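You operate a simulated robot arm through the tools that you are given. There is no shell and no other tool. Be economical: measure what you need, move in short steps, check, and stop when the job is done.

You run a simulated robot arm. Do the job below in one go: nothing can be reset, and whatever is moved stays where it is left.

## Task
Call up order 27 on the number keys, set 2 prints and start it.
Fine: type the number, then enter; the up arrow adds prints.
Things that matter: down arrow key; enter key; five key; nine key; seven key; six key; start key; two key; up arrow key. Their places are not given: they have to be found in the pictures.

The check looks at the end state, three seconds after you hand in, the way a careful person would. Anything else that was tipped, shoved, dropped, spilled or broken makes it a failure.

## Robot
A 7-joint arm with a three-finger gripper, fixed in place. Base frame: the origin is at the foot of the arm, x ahead of it, y to its left, z up; the work surface is at about z = 0.74. Units: m, degrees, N and s.
With the tool pointing down near the work surface it reaches from about 0.5 to 0.94 m from the base axis. Its first joint turns from -166.0 to 166.0 degrees. Payload 2.69 kg.
The TCP is the grasp point between the finger pads, 0.029 m short of the fingertips. In the tool frame z runs along the fingers and y along their closing line. Largest opening 0.12 m; the body of the gripper starts 0.078 m behind the TCP.
Orientation is that of the tool frame in the base frame, as a unit quaternion [x, y, z, w]. With the fingers straight down and closing along the base's y, the tool's x points along the base's -x, its y along +y and its z along -z.

## Interface
- The arm moves only by the tool apply_moves. Its arguments are lists of equal length, an entry for each row: "delta_pos": the shift along the tool's x, y, z in m, a list of three; "turn": the turn, a rotation vector about the tool's x, y, z in degrees, a list of three; "hand": the opening, from 0 (shut) to 1 (fully open). In form: {"delta_pos": [[tx, ty, tz], ...], "turn": [[ax, ay, az], ...], "hand": [hand, ...]}. A call has 1 to 8 rows; each row shifts and turns the commanded pose from where the row before left it, along the tool's axes as they then stand. Rows are played at 5 a second. More than 0.05 m and 8.6 degrees between two rows, or a gripper value outside its range, and nothing of the call is played. Where a pose cannot be reached the arm comes as near as it can. A force on the tool above 40 N (or 10 N above the force at the start of the call, whichever is more), or a blocked arm, ends the call early, and 0.2 s more pass. Each finger halts on what it meets, pressing with about 20 N; the grip force reading is that of the motor and also rises with nothing between the fingers. The clock runs only during rows and for 0.2 s after the last one: add rows that do not move to give the fingers time. It gives the time, the measured TCP pose, the force on the tool (base axes), the opening and the grip force at its end, in the units of the frame above (readings bear some noise), with the torque about the TCP (base axes, N m) and any sound that the robot's microphone picked up.
- Cameras (640 x 400 px; columns grow to the right, rows downward): "scene" is fixed at [0.3996, -0.4986, 1.5219]; the picture's right is [0.50, -0.87, 0.00], its down [-0.72, -0.41, -0.56] and it looks along [0.49, 0.28, -0.83] (base axes); focal length 310 px, centre (320, 200). "wrist" rides on the gripper at [0.063, 0, -0.104] in the tool frame; the picture's right is [0.00, 1.00, 0.00], its down [-0.83, 0.00, -0.56] and it looks along [-0.56, 0.00, 0.83] (tool axes); focal length 275 px, centre (320, 200).
- capture(camera): a new picture of that camera. The clock stands still meanwhile.
- lift_body(by): slides the trunk up (or, below 0, down) by that many m; the arm rides with it, the base frame stays. It gives what a move gives, with no picture.
- pixel_to_xyz(camera, pixels): for up to 12 pixels [column, row] of the newest picture of that camera ("zoom" is the newest enlarged one), the place [x, y, z] in the base frame of the surface seen there, good to about 0.002 m. The clock stands still meanwhile.
- inspect(camera, box): a new picture of the part [left, top, right, bottom] of that camera's present view, enlarged. The clock stands still meanwhile.
- job_done(): hands the job in; it is judged then, once.

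Work in short steps. Measure before you move; look again where a grasp or a placing could have gone wrong, and mend it. You have 80 turns and 38 pictures in all, those below and enlarged ones among them. Open the gripper and draw the arm clear of the work before you hand the job in, unless the task says otherwise; then end with one line.

The tools are called after "Request:" by a JSON object that holds its "op" and its "data". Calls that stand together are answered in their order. apply_moves: Moves the arm, as the interface text tells. Its arguments: {"type":"object","properties":{"delta_pos":{"type":"array","items":{"type":"array","items":{"type":"number"}}},"turn":{"type":"array","items":{"type":"array","items":{"type":"number"}}},"hand":{"type":"array","items":{"type":"number"}}},"required":["delta_pos","turn","hand"]} The other tools are called the same way: lift_body (by) slides the trunk up or down; capture (camera) takes a picture; pixel_to_xyz (camera, pixels) gives the place of the surface under pixels of a picture; inspect (camera, box) takes an enlarged picture of a part of a camera's view; job_done () hands the job in.

At the start:

```text
time_s: 0.0
ee_pos: [0.6623, -0.191, 1.0916]
orientation: [0.001, 1.0, -0.001, 0.0]
contact_force: [-0.4, -0.6, -0.1]
ft_torque: [-0.01, 0.02, -0.01]
finger_gap: 0.12
grasp_force: 0.1
trunk travel left (down, up): [-0.575, 0.038]
```

scene: 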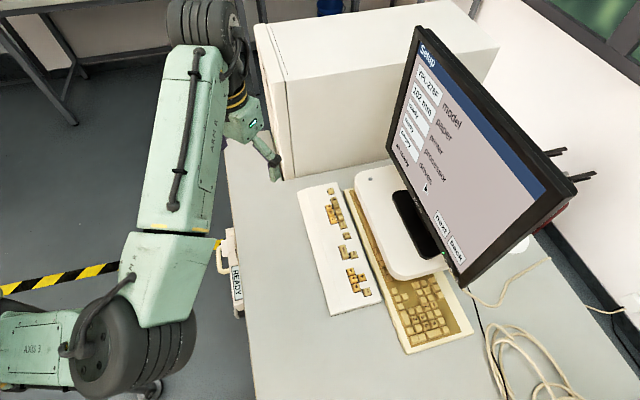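
wrist: 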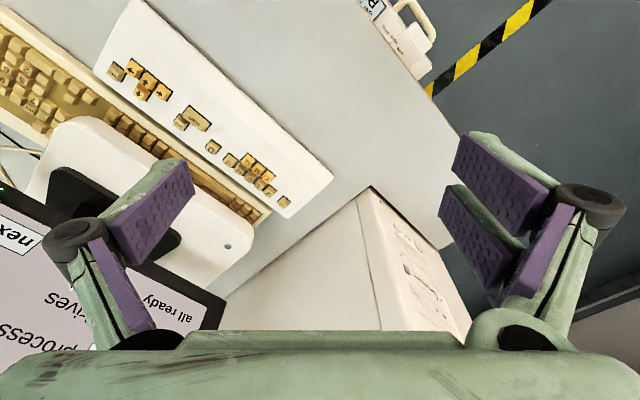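

The white panel with keys appears in scene about (340,250) and in wrist about (200,130). I enlarge both views to read the labels.

Request:
{"op": "inspect", "data": {"camera": "wrist", "box": [90, 40, 310, 220]}}

Request:
{"op": "inspect", "data": {"camera": "scene", "box": [290, 170, 410, 330]}}

Request:
{"op": "inspect", "data": {"camera": "scene", "box": [380, 30, 580, 290]}}

```text
2.22 times, centred on (200, 130) of wrist
```

zoom: 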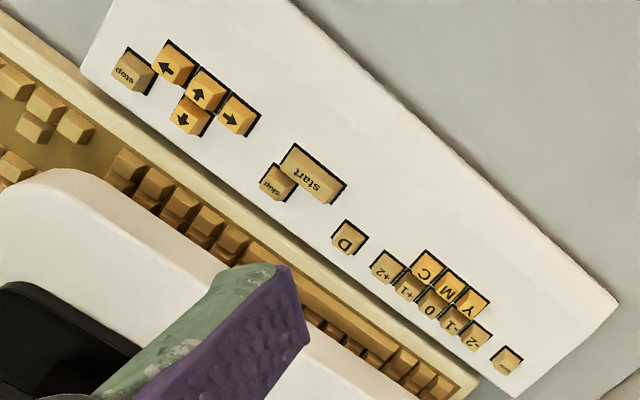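

```text
2.50 times, centred on (350, 250) of scene
```

zoom: 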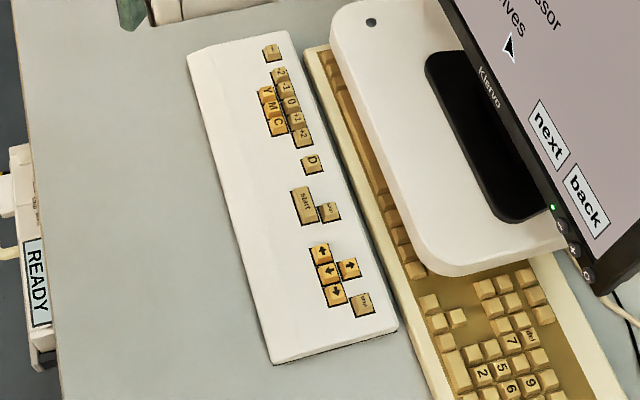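

```text
1.54 times, centred on (480, 160) of scene
```

zoom: 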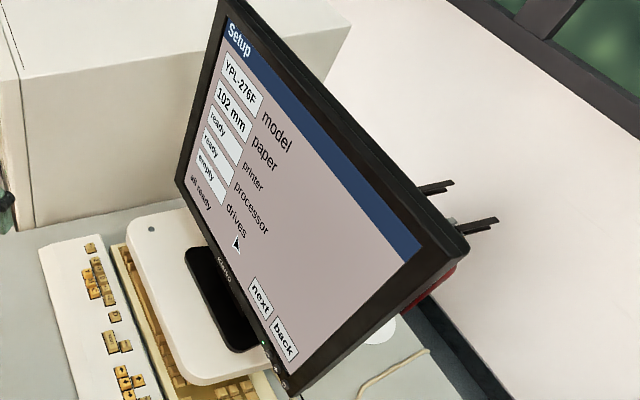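

The digits are on the beige keyboard around scene (430,310). I enlarge that and the arrows.

Request:
{"op": "inspect", "data": {"camera": "scene", "box": [380, 265, 476, 355]}}

Request:
{"op": "pixel_to_xyz", "data": {"camera": "scene", "pixels": [[300, 190], [332, 312], [380, 305], [410, 350], [470, 330], [465, 280], [350, 240], [354, 282], [335, 195], [445, 265]]}}

Request:
{"op": "inspect", "data": {"camera": "scene", "box": [330, 230, 390, 300]}}

```text
4.44 times, centred on (428, 310) of scene
```

zoom: 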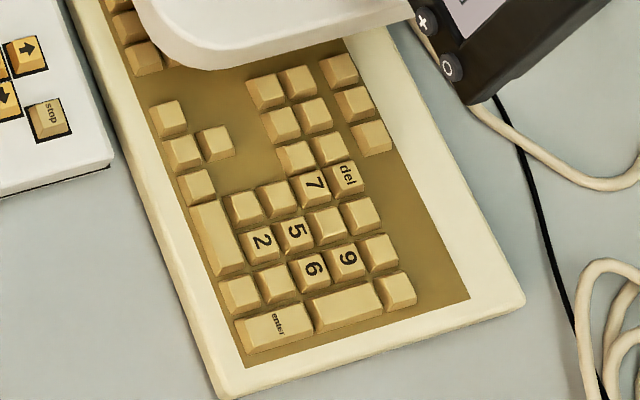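

```text
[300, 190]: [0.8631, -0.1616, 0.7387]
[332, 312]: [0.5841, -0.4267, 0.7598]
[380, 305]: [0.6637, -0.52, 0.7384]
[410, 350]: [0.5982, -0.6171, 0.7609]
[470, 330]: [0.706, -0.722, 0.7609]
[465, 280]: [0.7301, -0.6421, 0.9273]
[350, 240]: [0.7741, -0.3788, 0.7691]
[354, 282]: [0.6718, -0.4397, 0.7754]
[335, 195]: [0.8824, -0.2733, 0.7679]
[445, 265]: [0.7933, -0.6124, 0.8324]
```

```text
5.71 times, centred on (360, 265) of scene
```

zoom: 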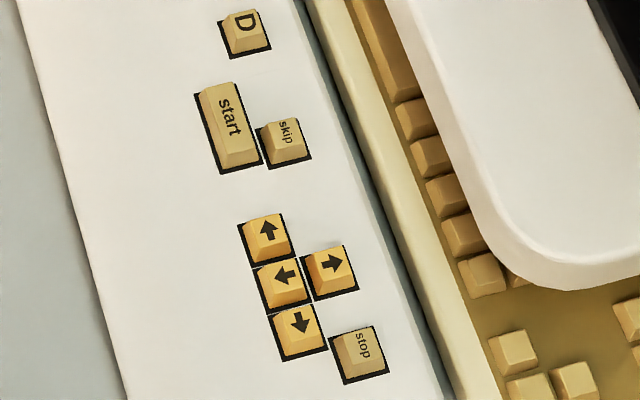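

The up arrow is the single key at zoom (332,272) (text-up is picture right); start is at (228,125). I get their places and those of the number keys.

Request:
{"op": "pixel_to_xyz", "data": {"camera": "zoom", "pixels": [[332, 264], [316, 262], [346, 262], [330, 280], [287, 272], [270, 228], [300, 322], [230, 115], [238, 150], [222, 95], [360, 345], [200, 250]]}}

Request:
{"op": "pixel_to_xyz", "data": {"camera": "scene", "pixels": [[414.9, 318.8], [426.9, 305.7], [417.9, 337.5], [422.8, 316.8], [426.4, 324.9], [434.1, 322.6], [430.3, 314.5], [409.5, 321], [422.8, 300.5], [411, 339.5], [425, 336]]}}

```text
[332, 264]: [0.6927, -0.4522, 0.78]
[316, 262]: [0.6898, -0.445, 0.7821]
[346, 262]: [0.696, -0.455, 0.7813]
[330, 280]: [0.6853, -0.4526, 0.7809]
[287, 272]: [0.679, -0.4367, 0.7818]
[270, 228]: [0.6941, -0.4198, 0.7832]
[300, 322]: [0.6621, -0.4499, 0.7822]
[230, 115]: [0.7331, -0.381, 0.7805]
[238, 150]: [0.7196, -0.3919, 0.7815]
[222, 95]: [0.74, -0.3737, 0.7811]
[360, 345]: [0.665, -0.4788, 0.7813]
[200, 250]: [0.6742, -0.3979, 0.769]
```

```text
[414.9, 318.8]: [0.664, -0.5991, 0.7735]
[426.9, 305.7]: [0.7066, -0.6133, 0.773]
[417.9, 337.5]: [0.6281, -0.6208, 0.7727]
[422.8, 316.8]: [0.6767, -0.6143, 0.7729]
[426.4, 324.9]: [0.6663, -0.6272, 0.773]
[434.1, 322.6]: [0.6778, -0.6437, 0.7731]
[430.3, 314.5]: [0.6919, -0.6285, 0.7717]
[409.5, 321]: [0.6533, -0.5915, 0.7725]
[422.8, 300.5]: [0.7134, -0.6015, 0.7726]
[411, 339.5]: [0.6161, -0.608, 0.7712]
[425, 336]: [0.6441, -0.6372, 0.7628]
```

Keys run at about 45° to the base axes; keyboard "up" is about (0.69,-0.72). I shut the gripper and yaw +46° so the fingers line up with the key rows and the camera is on the user side.

Request:
{"op": "apply_moves", "data": {"delta_pos": [[0, 0, 0], [0, 0, 0], [0, 0, 0], [0, 0, 0], [0, 0, 0], [0, 0, 0], [0, 0, 0]], "turn": [[0, 0, 7.7], [0, 0, 7.7], [0, 0, 7.7], [0, 0, 7.7], [0, 0, 7.7], [0, 0, 7.5], [0, 0, 0]], "hand": [0, 0, 0, 0, 0, 0, 0]}}

Request:
{"op": "apply_moves", "data": {"delta_pos": [[-0.023, -0.032, 0.0175], [-0.023, -0.032, 0.0175], [-0.023, -0.032, 0.0175], [-0.023, -0.032, 0.0175], [-0.023, -0.032, 0.0175], [-0.023, -0.032, 0.0175], [-0.023, -0.032, 0.0175], [-0.023, -0.032, 0.0175]], "turn": [[0, 0, 0], [0, 0, 0], [0, 0, 0], [0, 0, 0], [0, 0, 0], [0, 0, 0], [0, 0, 0], [0, 0, 0]], "hand": [0, 0, 0, 0, 0, 0, 0, 0]}}

Request:
{"op": "capture", "data": {"camera": "wrist"}}

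Request:
{"op": "capture", "data": {"camera": "scene"}}

```text
time_s: 1.6
ee_pos: [0.6614, -0.1898, 1.0915]
orientation: [0.391, 0.92, 0.001, 0.0]
contact_force: [0.4, -0.7, -0.2]
ft_torque: [0.01, 0.02, 0.0]
finger_gap: 0.0
grasp_force: 4.0
trunk travel left (down, up): [-0.575, 0.038]
```

```text
time_s: 3.4
ee_pos: [0.6034, -0.5005, 0.9511]
orientation: [0.39, 0.921, 0.0, 0.0]
contact_force: [-0.1, -0.4, 1.2]
ft_torque: [0.01, 0.02, -0.01]
finger_gap: 0.0
grasp_force: 19.6
trunk travel left (down, up): [-0.575, 0.038]
```

```text
30 pictures are left
```

wrist: 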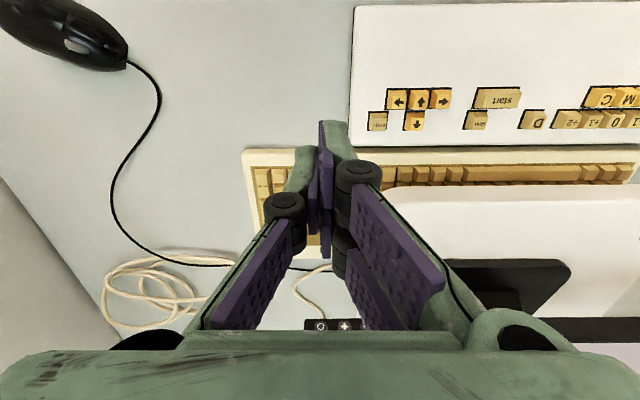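

```text
29 pictures are left
```

scene: 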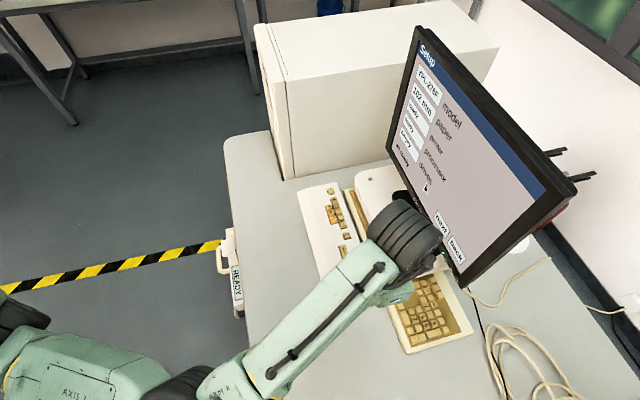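

Rows are horizontal in the wrist picture, so the yaw is right. I measure the monitor's edges and keys more exactly.

Request:
{"op": "pixel_to_xyz", "data": {"camera": "scene", "pixels": [[417, 32], [572, 190], [462, 286], [391, 160], [480, 255], [440, 225], [405, 235], [435, 240]]}}

Request:
{"op": "inspect", "data": {"camera": "wrist", "box": [340, 70, 540, 195]}}

Request:
{"op": "inspect", "data": {"camera": "scene", "box": [380, 265, 476, 355]}}

```text
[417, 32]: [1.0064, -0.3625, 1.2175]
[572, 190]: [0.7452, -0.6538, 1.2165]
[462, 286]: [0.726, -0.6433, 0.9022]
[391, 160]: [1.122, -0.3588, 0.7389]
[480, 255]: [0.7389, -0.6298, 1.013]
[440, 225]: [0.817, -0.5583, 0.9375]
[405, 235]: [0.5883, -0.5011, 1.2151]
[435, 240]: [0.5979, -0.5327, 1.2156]
```

```text
3.20 times, centred on (440, 132) of wrist
```

zoom: 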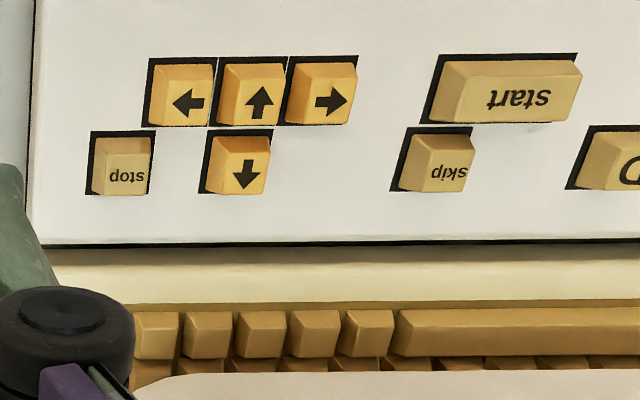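

```text
4.44 times, centred on (428, 310) of scene
```

zoom: 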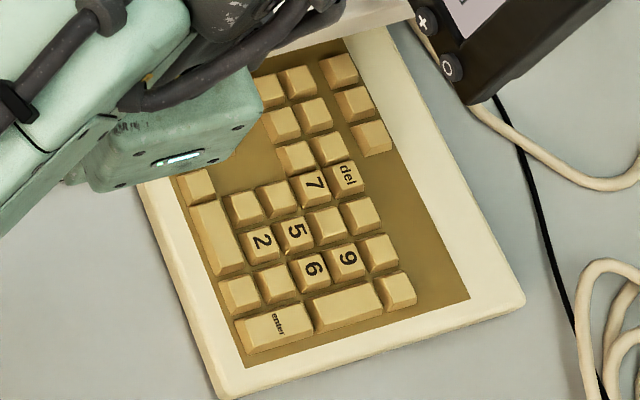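

Screen front is only ~3.5 cm beyond the 7 key, so I'll tilt the tool back 30° towards the user. I measure the keypad grid for a fit.

Request:
{"op": "pixel_to_xyz", "data": {"camera": "zoom", "pixels": [[262, 240], [296, 232], [314, 184], [313, 268], [347, 259], [274, 325], [328, 222], [277, 281], [245, 206], [279, 197], [362, 213], [348, 175]]}}

Request:
{"op": "pixel_to_xyz", "data": {"camera": "wrist", "pixels": [[419, 102], [396, 102], [441, 102], [415, 123], [498, 99], [487, 99], [510, 99], [378, 122], [417, 104], [418, 98]]}}

Request:
{"op": "apply_moves", "data": {"delta_pos": [[0, 0, 0], [0, 0, 0], [0, 0, 0], [0, 0, 0]], "turn": [[0, -7.5, 0], [0, -7.5, 0], [0, -7.5, 0], [0, -7.5, 0]], "hand": [0, 0, 0, 0]}}

```text
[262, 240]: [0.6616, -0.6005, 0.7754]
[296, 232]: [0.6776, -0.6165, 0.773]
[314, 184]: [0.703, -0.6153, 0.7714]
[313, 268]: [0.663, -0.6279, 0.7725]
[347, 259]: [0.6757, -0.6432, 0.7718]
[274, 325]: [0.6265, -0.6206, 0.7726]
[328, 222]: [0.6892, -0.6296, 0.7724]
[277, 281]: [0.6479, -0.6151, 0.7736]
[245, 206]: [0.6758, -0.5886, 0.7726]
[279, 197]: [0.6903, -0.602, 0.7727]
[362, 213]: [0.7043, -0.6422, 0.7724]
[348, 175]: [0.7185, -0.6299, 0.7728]
```

```text
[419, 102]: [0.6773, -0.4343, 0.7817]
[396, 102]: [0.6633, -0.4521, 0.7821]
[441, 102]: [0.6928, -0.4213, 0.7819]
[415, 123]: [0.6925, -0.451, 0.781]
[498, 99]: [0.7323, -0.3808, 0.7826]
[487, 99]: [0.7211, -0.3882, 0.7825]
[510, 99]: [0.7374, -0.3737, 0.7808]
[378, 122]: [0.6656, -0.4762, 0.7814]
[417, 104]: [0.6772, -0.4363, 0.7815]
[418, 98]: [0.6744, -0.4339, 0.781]
```

```text
time_s: 4.4
ee_pos: [0.6048, -0.5016, 0.9522]
orientation: [0.377, 0.889, -0.102, 0.24]
contact_force: [-0.3, 0.0, 1.1]
ft_torque: [0.0, 0.01, 0.02]
finger_gap: 0.0002
grasp_force: 19.8
trunk travel left (down, up): [-0.575, 0.038]
```

Grid fit: 2 at (0.6622,-0.6014), 7 at (0.7035,-0.6160), tops z≈0.7725. Tilted, the lowest edge lies 6.7 mm forward and 29.6 mm below the TCP. I move above the 2 key.

Request:
{"op": "apply_moves", "data": {"delta_pos": [[-0.0099, -0.0071, 0.0352], [-0.0099, -0.0071, 0.0352], [-0.0099, -0.0071, 0.0352], [-0.0099, -0.0071, 0.0352], [0, 0, 0]], "turn": [[0, 0, 0], [0, 0, 0], [0, 0, 0], [0, 0, 0], [0, 0, 0]], "hand": [0, 0, 0, 0, 0]}}

Request:
{"op": "capture", "data": {"camera": "wrist"}}

Request:
{"op": "capture", "data": {"camera": "scene"}}

```text
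time_s: 5.6
ee_pos: [0.6569, -0.5937, 0.8485]
orientation: [0.377, 0.889, -0.102, 0.237]
contact_force: [0.0, 0.0, 0.0]
ft_torque: [0.0, 0.01, -0.02]
finger_gap: 0.0
grasp_force: 20.4
trunk travel left (down, up): [-0.575, 0.038]
```

```text
26 pictures are left
```

wrist: 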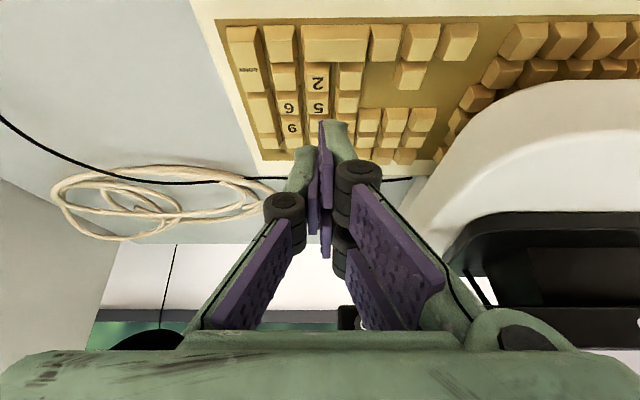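

```text
25 pictures are left
```

scene: 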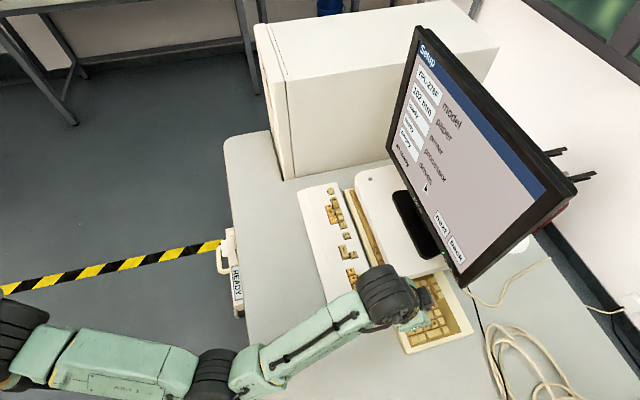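

The tip appears near wrist (323,124). I measure the fingertip's actual place with the pixel tool to confirm the offset.

Request:
{"op": "pixel_to_xyz", "data": {"camera": "wrist", "pixels": [[323, 124], [332, 124], [345, 126], [322, 140], [325, 160], [340, 150], [300, 152], [313, 200], [318, 80], [326, 250], [346, 108], [360, 180]]}}

Request:
{"op": "inspect", "data": {"camera": "wrist", "box": [240, 60, 400, 160]}}

Request:
{"op": "inspect", "data": {"camera": "scene", "box": [380, 265, 476, 355]}}

```text
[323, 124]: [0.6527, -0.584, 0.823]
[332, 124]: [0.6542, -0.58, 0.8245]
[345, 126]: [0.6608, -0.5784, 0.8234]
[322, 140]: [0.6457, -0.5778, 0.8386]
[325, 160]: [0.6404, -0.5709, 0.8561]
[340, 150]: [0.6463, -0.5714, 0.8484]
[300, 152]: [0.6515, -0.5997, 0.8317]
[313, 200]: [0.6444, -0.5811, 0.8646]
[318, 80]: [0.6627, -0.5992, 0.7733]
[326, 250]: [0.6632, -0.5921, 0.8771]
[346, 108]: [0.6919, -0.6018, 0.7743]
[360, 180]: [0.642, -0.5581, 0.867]
```

```text
4.00 times, centred on (320, 110) of wrist
```

zoom: 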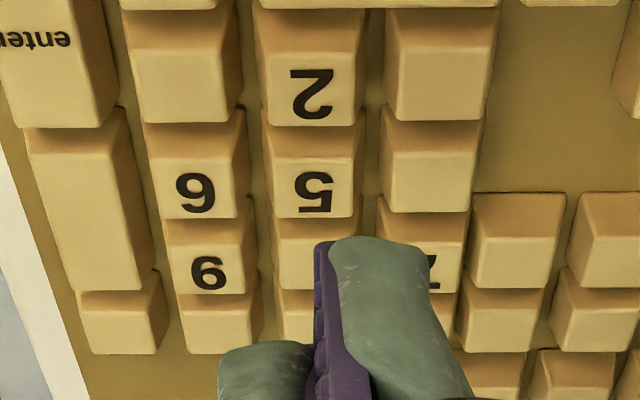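

```text
4.44 times, centred on (428, 310) of scene
```

zoom: 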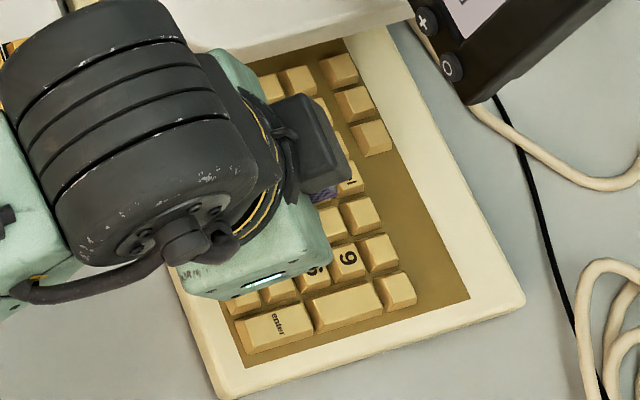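

The hand looks three-pronged (two on +y, one on -y), so the lowest point isn't what the box model says. I carry it up and back to where the scene camera can see the tips in profile.

Request:
{"op": "apply_moves", "data": {"delta_pos": [[-0.02, 0, -0.0346], [0.0218, 0.0299, -0.0266], [0.0218, 0.0299, -0.0266], [0.0218, 0.0299, -0.0266], [0.0218, 0.0299, -0.0266], [0.0218, 0.0299, -0.0266], [0.0218, 0.0299, -0.0266], [0.0218, 0.0299, -0.0266]], "turn": [[0, 0, 0], [0, 0, 0], [0, 0, 0], [0, 0, 0], [0, 0, 0], [0, 0, 0], [0, 0, 0], [0, 0, 0]], "hand": [0, 0, 0, 0, 0, 0, 0, 0]}}

Request:
{"op": "apply_moves", "data": {"delta_pos": [[0.0218, 0.0299, -0.0266], [0.0218, 0.0299, -0.0266], [0, 0, 0]], "turn": [[0, 0, 0], [0, 0, 0], [0, 0, 0]], "hand": [0, 0, 0]}}

Request:
{"op": "capture", "data": {"camera": "scene"}}

```text
time_s: 7.4
ee_pos: [0.6497, -0.2895, 0.9744]
orientation: [0.377, 0.889, -0.102, 0.237]
contact_force: [-0.4, 0.0, 0.4]
ft_torque: [0.02, -0.01, -0.01]
finger_gap: 0.0001
grasp_force: 19.8
trunk travel left (down, up): [-0.575, 0.038]
```

```text
time_s: 8.2
ee_pos: [0.6484, -0.1998, 0.9997]
orientation: [0.377, 0.889, -0.101, 0.238]
contact_force: [-0.6, 0.9, 0.0]
ft_torque: [-0.01, 0.0, 0.01]
finger_gap: 0.0
grasp_force: 20.1
trunk travel left (down, up): [-0.575, 0.038]
```

```text
22 pictures are left
```

scene: 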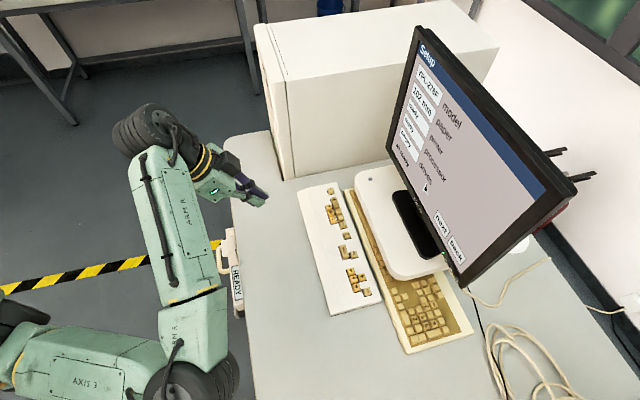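

Tips show at about (262,196). I enlarge.

Request:
{"op": "inspect", "data": {"camera": "scene", "box": [214, 165, 286, 210]}}

```text
8.89 times, centred on (250, 188) of scene
```

zoom: 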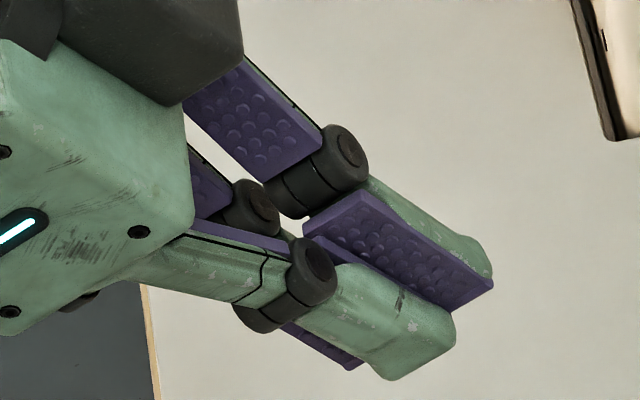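

I measure the tip corners of all three prongs.

Request:
{"op": "pixel_to_xyz", "data": {"camera": "zoom", "pixels": [[488, 282], [488, 270], [450, 308], [451, 325], [430, 350], [392, 377], [375, 365], [358, 364], [345, 360], [420, 330], [350, 270], [485, 260]]}}

```text
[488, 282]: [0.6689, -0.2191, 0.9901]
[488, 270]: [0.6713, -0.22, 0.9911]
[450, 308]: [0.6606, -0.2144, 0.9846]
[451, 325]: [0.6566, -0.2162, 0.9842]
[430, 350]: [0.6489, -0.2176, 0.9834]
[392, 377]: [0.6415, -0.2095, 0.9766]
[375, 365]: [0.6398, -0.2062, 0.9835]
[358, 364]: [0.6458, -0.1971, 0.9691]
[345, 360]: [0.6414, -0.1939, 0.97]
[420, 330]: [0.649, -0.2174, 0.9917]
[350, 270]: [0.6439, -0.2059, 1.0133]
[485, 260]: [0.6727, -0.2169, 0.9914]
```

The front +y prong (tool x≈0.003–0.021, y≈0–0.0135) should be lowest at this tilt. I'll check by touching the bare table lightly at about (0.62,-0.30) and reading the torque; first approach.

Request:
{"op": "apply_moves", "data": {"delta_pos": [[0.00995, -0.01502, 0.0346], [0.00995, -0.01502, 0.0346], [0.00995, -0.01502, 0.0346], [0.00995, -0.01502, 0.0346], [0.00995, -0.01502, 0.0346], [0.00995, -0.01502, 0.0346], [0, 0, 0]], "turn": [[0, 0, 0], [0, 0, 0], [0, 0, 0], [0, 0, 0], [0, 0, 0], [0, 0, 0], [0, 0, 0]], "hand": [0, 0, 0, 0, 0, 0, 0]}}

Request:
{"op": "apply_moves", "data": {"delta_pos": [[0.002, 0, 0.00346], [0.002, 0, 0.00346], [0.002, 0, 0.00346], [0.001, 0, 0.00173], [0.001, 0, 0.00173]], "turn": [[0, 0, 0], [0, 0, 0], [0, 0, 0], [0, 0, 0], [0, 0, 0]], "hand": [0, 0, 0, 0, 0]}}

```text
time_s: 9.8
ee_pos: [0.622, -0.3013, 0.7867]
orientation: [0.377, 0.889, -0.101, 0.238]
contact_force: [-0.7, 0.1, 0.3]
ft_torque: [0.01, 0.01, -0.04]
finger_gap: 0.0
grasp_force: 19.7
trunk travel left (down, up): [-0.575, 0.038]
```

```text
time_s: 11.0
ee_pos: [0.6209, -0.3014, 0.7736]
orientation: [0.377, 0.889, -0.102, 0.238]
contact_force: [-1.2, -0.3, 4.4]
ft_torque: [0.06, 0.05, 0.02]
finger_gap: 0.0001
grasp_force: 20.0
trunk travel left (down, up): [-0.575, 0.038]
```

Touch felt at TCP z≈0.7736 (4.4 N). I press a hair more for a clearer torque.

Request:
{"op": "apply_moves", "data": {"delta_pos": [[0.0005, 0, 0.00087], [0.0005, 0, 0.00087], [0, 0, 0]], "turn": [[0, 0, 0], [0, 0, 0], [0, 0, 0]], "hand": [0, 0, 0]}}

Request:
{"op": "inspect", "data": {"camera": "wrist", "box": [240, 60, 400, 160]}}

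Request:
{"op": "pixel_to_xyz", "data": {"camera": "zoom", "pixels": [[320, 235], [360, 232], [400, 240], [340, 220], [370, 220], [320, 245], [360, 243], [400, 255]]}}

```text
time_s: 11.8
ee_pos: [0.622, -0.3012, 0.773]
orientation: [0.377, 0.888, -0.101, 0.242]
contact_force: [9.0, 1.0, 24.6]
ft_torque: [0.2, -0.28, 0.01]
finger_gap: 0.0001
grasp_force: 19.7
trunk travel left (down, up): [-0.575, 0.038]
```

```text
4.00 times, centred on (320, 110) of wrist
```

zoom: 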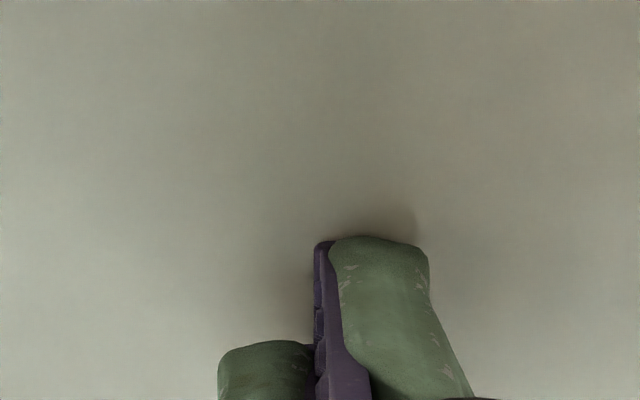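

```text
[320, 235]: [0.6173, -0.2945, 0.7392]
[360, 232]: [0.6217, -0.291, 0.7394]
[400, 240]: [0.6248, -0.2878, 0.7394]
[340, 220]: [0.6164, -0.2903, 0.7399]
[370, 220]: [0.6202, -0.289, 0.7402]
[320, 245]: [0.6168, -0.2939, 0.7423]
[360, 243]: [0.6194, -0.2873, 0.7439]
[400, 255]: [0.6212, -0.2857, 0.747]
```

Torque gives contact at about (-0.001,+0.007) from the TCP, 34.5 mm below it: the front prong. So TCP = key − (0.0008, 0.0078). I lift, go sideways, then forward over the 2 key.

Request:
{"op": "apply_moves", "data": {"delta_pos": [[-0.0225, 0, -0.039], [-0.0225, 0, -0.039], [0, -0.0372, 0], [0, -0.0372, 0], [0, -0.0372, 0], [0, -0.0372, 0], [0, -0.0372, 0], [0, 0, 0]], "turn": [[0, 0, 0], [0, 0, 0], [0, 0, 0], [0, 0, 0], [0, 0, 0], [0, 0, 0], [0, 0, 0], [0, 0, 0]], "hand": [0, 0, 0, 0, 0, 0, 0, 0]}}

Request:
{"op": "apply_moves", "data": {"delta_pos": [[-0.0359, 0, 0.0207], [-0.0359, 0, 0.0207], [-0.0359, 0, 0.0207], [-0.0359, 0, 0.0207], [-0.0359, 0, 0.0207], [-0.0359, 0, 0.0207], [0.0075, 0, 0.013], [0, 0, 0]], "turn": [[0, 0, 0], [0, 0, 0], [0, 0, 0], [0, 0, 0], [0, 0, 0], [0, 0, 0], [0, 0, 0], [0, 0, 0]], "hand": [0, 0, 0, 0, 0, 0, 0, 0]}}

```text
time_s: 13.6
ee_pos: [0.4865, -0.4306, 0.8594]
orientation: [0.377, 0.889, -0.102, 0.238]
contact_force: [0.0, 0.2, -0.7]
ft_torque: [-0.01, -0.02, -0.01]
finger_gap: 0.0
grasp_force: 20.2
trunk travel left (down, up): [-0.575, 0.038]
```

```text
time_s: 15.4
ee_pos: [0.6603, -0.609, 0.8464]
orientation: [0.376, 0.889, -0.102, 0.239]
contact_force: [-0.1, 0.3, 0.5]
ft_torque: [-0.01, 0.03, 0.02]
finger_gap: 0.0
grasp_force: 20.6
trunk travel left (down, up): [-0.575, 0.038]
```

Within ~1 mm of the target above 2. I lower to a few mm above the key (z≈0.8125) and check in the wrist view.

Request:
{"op": "apply_moves", "data": {"delta_pos": [[0.0085, 0.0005, 0.0147], [0.0085, 0, 0.0147], [0, 0, 0]], "turn": [[0, 0, 0], [0, 0, 0], [0, 0, 0]], "hand": [0, 0, 0]}}

Request:
{"op": "inspect", "data": {"camera": "wrist", "box": [240, 60, 400, 160]}}

```text
time_s: 16.2
ee_pos: [0.6619, -0.6096, 0.8123]
orientation: [0.377, 0.889, -0.102, 0.238]
contact_force: [0.1, 0.1, 0.0]
ft_torque: [-0.01, -0.01, 0.0]
finger_gap: 0.0001
grasp_force: 19.9
trunk travel left (down, up): [-0.575, 0.038]
```

```text
4.00 times, centred on (320, 110) of wrist
```

zoom: 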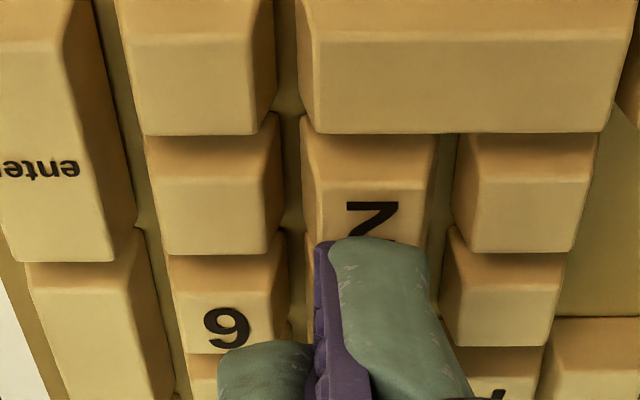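

The 2 key lies under the prong, and its top will be centred as I go down. I press in small steps watching force and sound.

Request:
{"op": "apply_moves", "data": {"delta_pos": [[0.00125, 0, 0.00217], [0.00125, 0, 0.00217], [0.0005, 0, 0.00087], [0.0005, 0, 0.00087]], "turn": [[0, 0, 0], [0, 0, 0], [0, 0, 0], [0, 0, 0]], "hand": [0, 0, 0, 0]}}

```text
time_s: 17.2
ee_pos: [0.6605, -0.6089, 0.8051]
orientation: [0.377, 0.889, -0.101, 0.238]
contact_force: [-0.2, -0.1, 1.5]
ft_torque: [0.01, 0.01, -0.02]
finger_gap: 0.0001
grasp_force: 20.7
trunk travel left (down, up): [-0.575, 0.038]
heard: click
```

A click was heard. I lift 12 mm and look at the screen.

Request:
{"op": "apply_moves", "data": {"delta_pos": [[-0.006, 0, -0.0104], [0, 0, 0]], "turn": [[0, 0, 0], [0, 0, 0]], "hand": [0, 0]}}

Request:
{"op": "inspect", "data": {"camera": "scene", "box": [380, 30, 580, 290]}}

```text
time_s: 17.8
ee_pos: [0.661, -0.6107, 0.818]
orientation: [0.377, 0.889, -0.102, 0.238]
contact_force: [0.3, 0.2, 0.5]
ft_torque: [-0.02, 0.01, 0.02]
finger_gap: 0.0
grasp_force: 20.2
trunk travel left (down, up): [-0.575, 0.038]
```

```text
1.54 times, centred on (480, 160) of scene
```

zoom: 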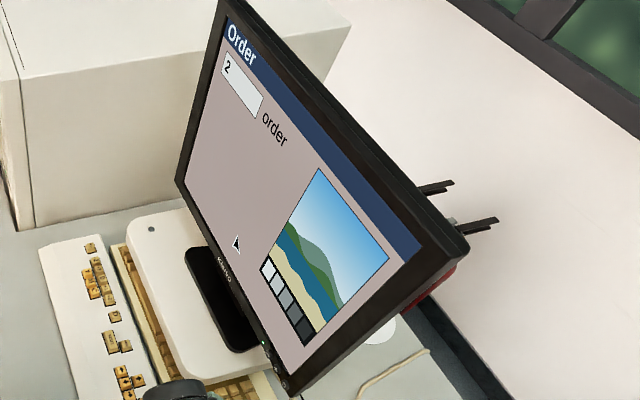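

The screen reads order "2". Now I shift two rows up and one column left to the 7 key, staying at hover height, and check.

Request:
{"op": "apply_moves", "data": {"delta_pos": [[-0.0113, 0.0066, 0.0065], [-0.0113, 0.0066, 0.0065], [-0.0112, 0.0065, 0.0065], [0.00275, 0, 0.00476], [0, 0, 0]], "turn": [[0, 0, 0], [0, 0, 0], [0, 0, 0], [0, 0, 0], [0, 0, 0]], "hand": [0, 0, 0, 0, 0]}}

Request:
{"op": "inspect", "data": {"camera": "wrist", "box": [240, 60, 400, 160]}}

```text
time_s: 19.0
ee_pos: [0.7025, -0.6242, 0.8113]
orientation: [0.378, 0.889, -0.102, 0.238]
contact_force: [-0.3, -0.2, 1.0]
ft_torque: [0.01, -0.01, 0.01]
finger_gap: 0.0002
grasp_force: 20.6
trunk travel left (down, up): [-0.575, 0.038]
```

```text
4.00 times, centred on (320, 110) of wrist
```

zoom: 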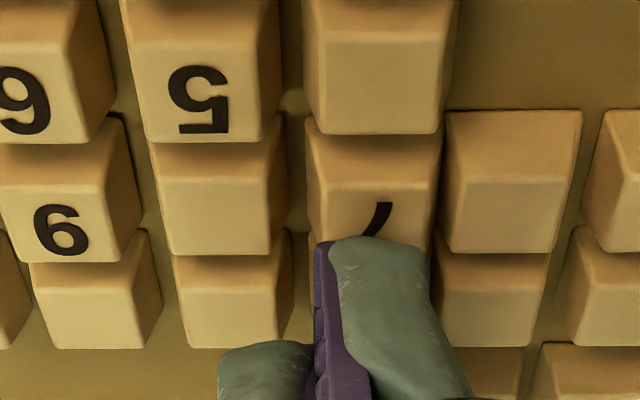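

The view matches the one before pressing 2, now with 7 under the prong. I press to z≈0.805, then lift.

Request:
{"op": "apply_moves", "data": {"delta_pos": [[0.00125, 0, 0.00217], [0.00125, 0, 0.00217], [0.0005, 0, 0.00087], [0.0003, 0, 0.0005]], "turn": [[0, 0, 0], [0, 0, 0], [0, 0, 0], [0, 0, 0]], "hand": [0, 0, 0, 0]}}

Request:
{"op": "apply_moves", "data": {"delta_pos": [[-0.008, 0, -0.0139], [0, 0, 0]], "turn": [[0, 0, 0], [0, 0, 0]], "hand": [0, 0]}}

Request:
{"op": "inspect", "data": {"camera": "scene", "box": [380, 30, 580, 290]}}

```text
time_s: 20.0
ee_pos: [0.7005, -0.6224, 0.8048]
orientation: [0.377, 0.889, -0.102, 0.239]
contact_force: [0.6, -0.3, 1.8]
ft_torque: [0.0, -0.02, 0.01]
finger_gap: 0.0001
grasp_force: 20.2
trunk travel left (down, up): [-0.575, 0.038]
heard: click
```

```text
time_s: 20.6
ee_pos: [0.7031, -0.6205, 0.8222]
orientation: [0.377, 0.89, -0.101, 0.238]
contact_force: [0.3, 1.4, 1.0]
ft_torque: [0.0, 0.0, 0.01]
finger_gap: 0.0
grasp_force: 19.7
trunk travel left (down, up): [-0.575, 0.038]
```

```text
1.54 times, centred on (480, 160) of scene
```

zoom: 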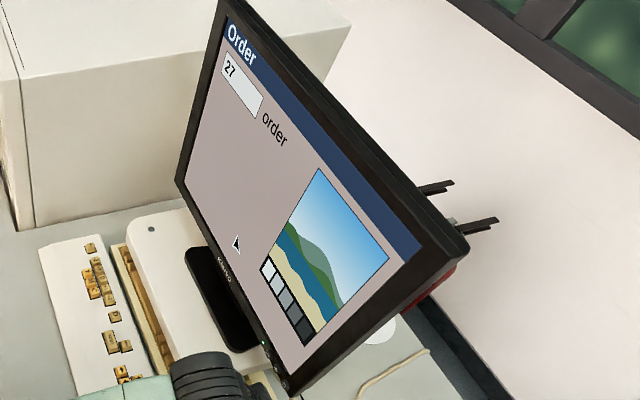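

The screen reads 27. Now to enter: 3 columns right, 2.5 rows toward the user, still at hover height.

Request:
{"op": "apply_moves", "data": {"delta_pos": [[0.0143, -0.0194, -0.0083], [0.0143, -0.0194, -0.0083], [0.0143, -0.0194, -0.0083], [0.005, 0, 0.00866], [0, 0, 0]], "turn": [[0, 0, 0], [0, 0, 0], [0, 0, 0], [0, 0, 0], [0, 0, 0]], "hand": [0, 0, 0, 0, 0]}}

Request:
{"op": "inspect", "data": {"camera": "wrist", "box": [240, 60, 400, 160]}}

```text
time_s: 21.8
ee_pos: [0.6265, -0.6272, 0.8118]
orientation: [0.378, 0.889, -0.102, 0.239]
contact_force: [0.2, 0.2, 0.3]
ft_torque: [0.03, -0.01, -0.04]
finger_gap: 0.0003
grasp_force: 19.9
trunk travel left (down, up): [-0.575, 0.038]
```

```text
4.00 times, centred on (320, 110) of wrist
```

zoom: 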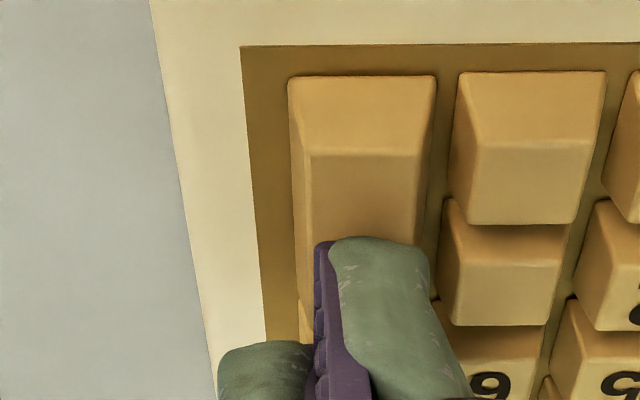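

The enter key is under the prong; I shift 1 mm to the left in the picture and press, then lift.

Request:
{"op": "apply_moves", "data": {"delta_pos": [[0.00125, -0.001, 0.00217], [0.00125, 0, 0.00217], [0.0005, 0, 0.00087], [0.0004, 0, 0.0007]], "turn": [[0, 0, 0], [0, 0, 0], [0, 0, 0], [0, 0, 0]], "hand": [0, 0, 0, 0]}}

Request:
{"op": "apply_moves", "data": {"delta_pos": [[-0.0125, 0, -0.0217], [-0.0125, 0, -0.0217], [0, 0, 0]], "turn": [[0, 0, 0], [0, 0, 0], [0, 0, 0]], "hand": [0, 0, 0]}}

Request:
{"op": "inspect", "data": {"camera": "scene", "box": [380, 30, 580, 290]}}

```text
time_s: 22.8
ee_pos: [0.6246, -0.6295, 0.8045]
orientation: [0.377, 0.889, -0.102, 0.238]
contact_force: [-1.2, -0.2, 0.5]
ft_torque: [0.02, 0.01, 0.02]
finger_gap: 0.0002
grasp_force: 20.1
trunk travel left (down, up): [-0.575, 0.038]
heard: click
```

```text
time_s: 23.6
ee_pos: [0.6257, -0.629, 0.8541]
orientation: [0.378, 0.889, -0.102, 0.238]
contact_force: [1.0, 0.6, 0.0]
ft_torque: [0.04, 0.0, -0.02]
finger_gap: 0.0001
grasp_force: 19.8
trunk travel left (down, up): [-0.575, 0.038]
```

```text
1.54 times, centred on (480, 160) of scene
```

zoom: 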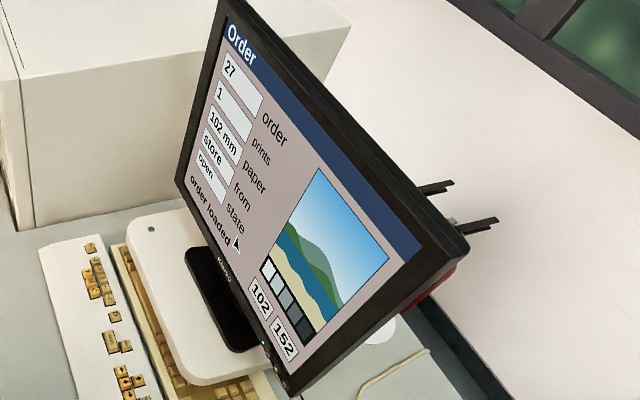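

Order loaded with 1 print; one press of the up arrow is needed. I back off to the panel's row, then slide along to the up arrow at about (0.692,-0.451).

Request:
{"op": "apply_moves", "data": {"delta_pos": [[0.0333, 0, -0.0192], [0.0333, 0, -0.0192], [0, 0.0414, 0], [0, 0.0414, 0], [0, 0.0414, 0], [0, 0.0414, 0], [0.011, 0, 0.01905], [0, 0, 0]], "turn": [[0, 0, 0], [0, 0, 0], [0, 0, 0], [0, 0, 0], [0, 0, 0], [0, 0, 0], [0, 0, 0], [0, 0, 0]], "hand": [0, 0, 0, 0, 0, 0, 0, 0]}}

Request:
{"op": "capture", "data": {"camera": "wrist"}}

```text
time_s: 25.4
ee_pos: [0.6913, -0.4607, 0.8338]
orientation: [0.378, 0.889, -0.102, 0.239]
contact_force: [-0.4, 0.5, 0.6]
ft_torque: [0.0, 0.0, 0.04]
finger_gap: 0.0002
grasp_force: 19.9
trunk travel left (down, up): [-0.575, 0.038]
```

```text
13 pictures are left
```

wrist: 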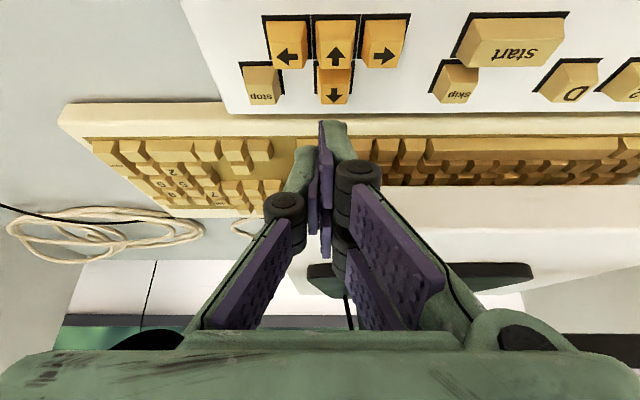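

The lone key at (333,85) with the arrow pointing to the screen side is the up arrow, lined up in column. I lower 13 mm and check.

Request:
{"op": "apply_moves", "data": {"delta_pos": [[0.0063, 0, 0.0109], [0, 0, 0]], "turn": [[0, 0, 0], [0, 0, 0]], "hand": [0, 0]}}

Request:
{"op": "inspect", "data": {"camera": "wrist", "box": [240, 60, 400, 160]}}

```text
time_s: 26.0
ee_pos: [0.6911, -0.4608, 0.8198]
orientation: [0.377, 0.889, -0.101, 0.239]
contact_force: [0.4, 0.0, 0.6]
ft_torque: [0.03, 0.0, 0.0]
finger_gap: 0.0002
grasp_force: 19.5
trunk travel left (down, up): [-0.575, 0.038]
```

```text
4.00 times, centred on (320, 110) of wrist
```

zoom: 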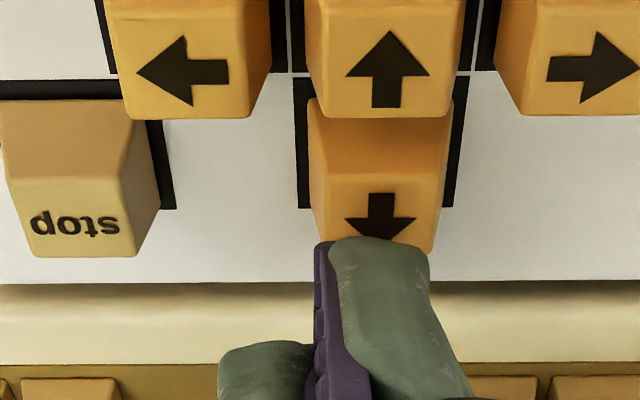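

The up key's top spans zoom rows ~180–250; I shift 2 mm toward the user and press just once.

Request:
{"op": "apply_moves", "data": {"delta_pos": [[0.0017, 0, -0.001], [0.00125, 0, 0.00217], [0.001, 0, 0.00173], [0.0005, 0, 0.00087], [0.0003, 0, 0.0005]], "turn": [[0, 0, 0], [0, 0, 0], [0, 0, 0], [0, 0, 0], [0, 0, 0]], "hand": [0, 0, 0, 0, 0]}}

```text
time_s: 27.2
ee_pos: [0.6897, -0.4566, 0.8139]
orientation: [0.376, 0.889, -0.101, 0.239]
contact_force: [-0.1, -0.6, 1.1]
ft_torque: [0.01, 0.0, -0.02]
finger_gap: 0.0
grasp_force: 20.5
trunk travel left (down, up): [-0.575, 0.038]
```

No click yet at z≈0.8139 (about 1 N). I press a little further.

Request:
{"op": "apply_moves", "data": {"delta_pos": [[0.0004, 0, 0.0007], [0.0004, 0, 0.0007]], "turn": [[0, 0, 0], [0, 0, 0]], "hand": [0, 0]}}

```text
time_s: 27.8
ee_pos: [0.6895, -0.4566, 0.8117]
orientation: [0.377, 0.889, -0.102, 0.238]
contact_force: [-0.6, 0.0, 0.2]
ft_torque: [0.0, 0.03, -0.04]
finger_gap: 0.0
grasp_force: 20.0
trunk travel left (down, up): [-0.575, 0.038]
heard: click
```

Click heard. I lift and read the screen.

Request:
{"op": "apply_moves", "data": {"delta_pos": [[-0.01, 0, -0.0173], [0, 0, 0]], "turn": [[0, 0, 0], [0, 0, 0]], "hand": [0, 0]}}

Request:
{"op": "inspect", "data": {"camera": "scene", "box": [380, 30, 580, 290]}}

```text
time_s: 28.4
ee_pos: [0.6896, -0.4562, 0.8311]
orientation: [0.377, 0.889, -0.102, 0.237]
contact_force: [-0.4, 0.2, -0.3]
ft_torque: [-0.01, -0.02, 0.0]
finger_gap: 0.0
grasp_force: 20.0
trunk travel left (down, up): [-0.575, 0.038]
```

```text
1.54 times, centred on (480, 160) of scene
```

zoom: 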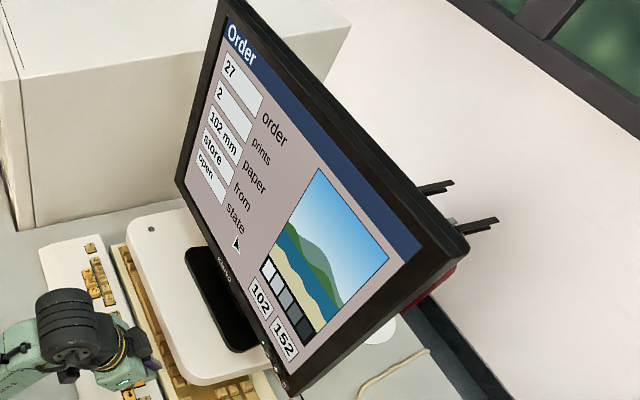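

Prints now 2. Next the start key at about (0.731,-0.381): I move there at hover height and lower to just above.

Request:
{"op": "apply_moves", "data": {"delta_pos": [[0.009, 0.0383, -0.0052], [0.009, 0.0383, -0.0052], [0.005, 0, 0.00866], [0, 0, 0]], "turn": [[0, 0, 0], [0, 0, 0], [0, 0, 0], [0, 0, 0]], "hand": [0, 0, 0, 0]}}

Request:
{"op": "inspect", "data": {"camera": "wrist", "box": [240, 60, 400, 160]}}

```text
time_s: 29.4
ee_pos: [0.7311, -0.3886, 0.8221]
orientation: [0.378, 0.889, -0.101, 0.238]
contact_force: [0.1, -0.9, -0.8]
ft_torque: [0.03, 0.03, 0.01]
finger_gap: 0.0
grasp_force: 20.3
trunk travel left (down, up): [-0.575, 0.038]
```

```text
4.00 times, centred on (320, 110) of wrist
```

zoom: 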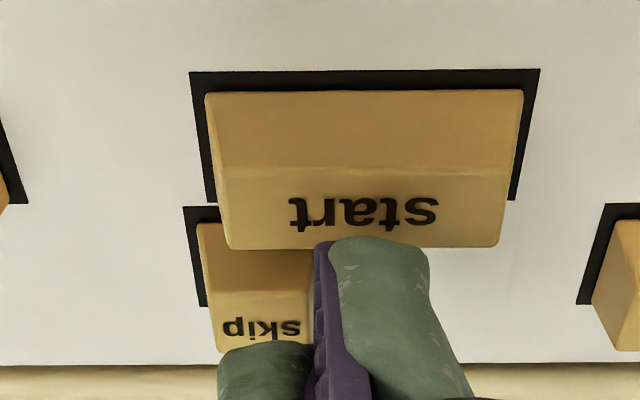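

The prong is over start, but the other finger is above skip; I shift 6 mm right and 3 mm to the user side, then press.

Request:
{"op": "apply_moves", "data": {"delta_pos": [[0.0026, 0.006, -0.0015], [0.0015, 0, 0.0026], [0.0015, 0, 0.0026], [0.0005, 0, 0.00087], [0.0005, 0, 0.00087], [0.0003, 0, 0.0005]], "turn": [[0, 0, 0], [0, 0, 0], [0, 0, 0], [0, 0, 0], [0, 0, 0], [0, 0, 0]], "hand": [0, 0, 0, 0, 0, 0]}}

```text
time_s: 30.8
ee_pos: [0.7326, -0.3822, 0.8136]
orientation: [0.378, 0.889, -0.101, 0.239]
contact_force: [1.0, -1.0, 1.1]
ft_torque: [0.0, -0.01, -0.01]
finger_gap: 0.0
grasp_force: 20.3
trunk travel left (down, up): [-0.575, 0.038]
```

No click yet; a little further.

Request:
{"op": "apply_moves", "data": {"delta_pos": [[0.0005, 0, 0.00087], [0.0004, 0, 0.0007]], "turn": [[0, 0, 0], [0, 0, 0]], "hand": [0, 0]}}

```text
time_s: 31.4
ee_pos: [0.7325, -0.3839, 0.8111]
orientation: [0.377, 0.889, -0.101, 0.239]
contact_force: [-0.2, -1.4, 2.1]
ft_torque: [0.01, 0.0, -0.01]
finger_gap: 0.0
grasp_force: 19.9
trunk travel left (down, up): [-0.575, 0.038]
heard: click
```

Click heard. I lift well clear, open the gripper and read the screen.

Request:
{"op": "apply_moves", "data": {"delta_pos": [[-0.0125, 0, -0.0217], [-0.02, 0, -0.0346], [-0.02, 0, -0.0346], [0.04, 0, -0.023], [0.04, 0, -0.023], [0, 0, 0], [0, 0, 0], [0, 0, 0]], "turn": [[0, 0, 0], [0, 0, 0], [0, 0, 0], [0, 0, 0], [0, 0, 0], [0, 0, 0], [0, 0, 0], [0, 0, 0]], "hand": [0, 0, 0, 1, 1, 1, 1, 1]}}

Request:
{"op": "inspect", "data": {"camera": "scene", "box": [380, 30, 580, 290]}}

Request:
{"op": "capture", "data": {"camera": "scene"}}

```text
time_s: 33.2
ee_pos: [0.6662, -0.3176, 0.9159]
orientation: [0.377, 0.889, -0.102, 0.238]
contact_force: [0.8, -0.5, 0.3]
ft_torque: [-0.03, -0.03, 0.0]
finger_gap: 0.0901
grasp_force: 0.0
trunk travel left (down, up): [-0.575, 0.038]
```

```text
1.54 times, centred on (480, 160) of scene
```

zoom: 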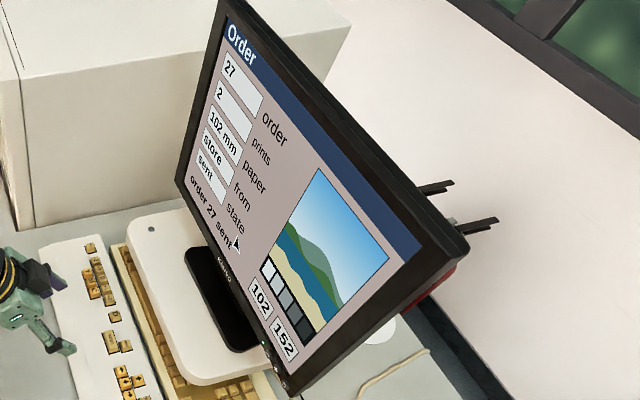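

```text
8 pictures are left
```

scene: 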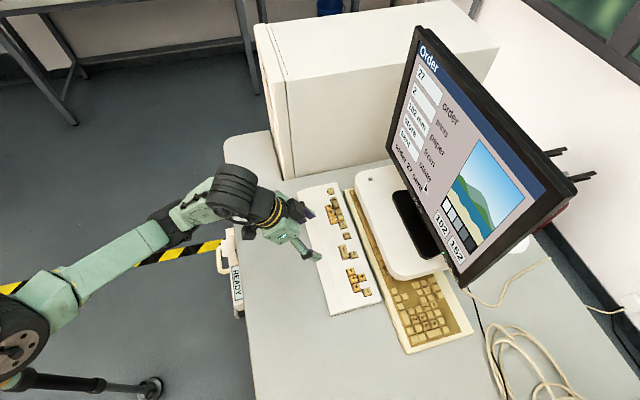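

The screen says "order 27 sent", 2 prints; nothing else moved. I draw a little further clear with the gripper fully open.

Request:
{"op": "apply_moves", "data": {"delta_pos": [[-0.02, 0, -0.0346], [-0.02, 0, -0.0346], [0, 0, 0], [0, 0, 0]], "turn": [[0, 0, 0], [0, 0, 0], [0, 0, 0], [0, 0, 0]], "hand": [1, 1, 1, 1]}}

Request:
{"op": "job_done", "data": {}}

```text
time_s: 34.2
ee_pos: [0.6682, -0.3146, 0.9956]
orientation: [0.378, 0.889, -0.102, 0.238]
contact_force: [0.0, -0.2, 0.1]
ft_torque: [0.0, 0.01, 0.01]
finger_gap: 0.1201
grasp_force: 0.1
trunk travel left (down, up): [-0.575, 0.038]
```

```text
The job is handed in.
```

Order 27 was called up, set to 2 prints and started; the screen reads "order 27 sent", and the arm is drawn clear with the gripper open.
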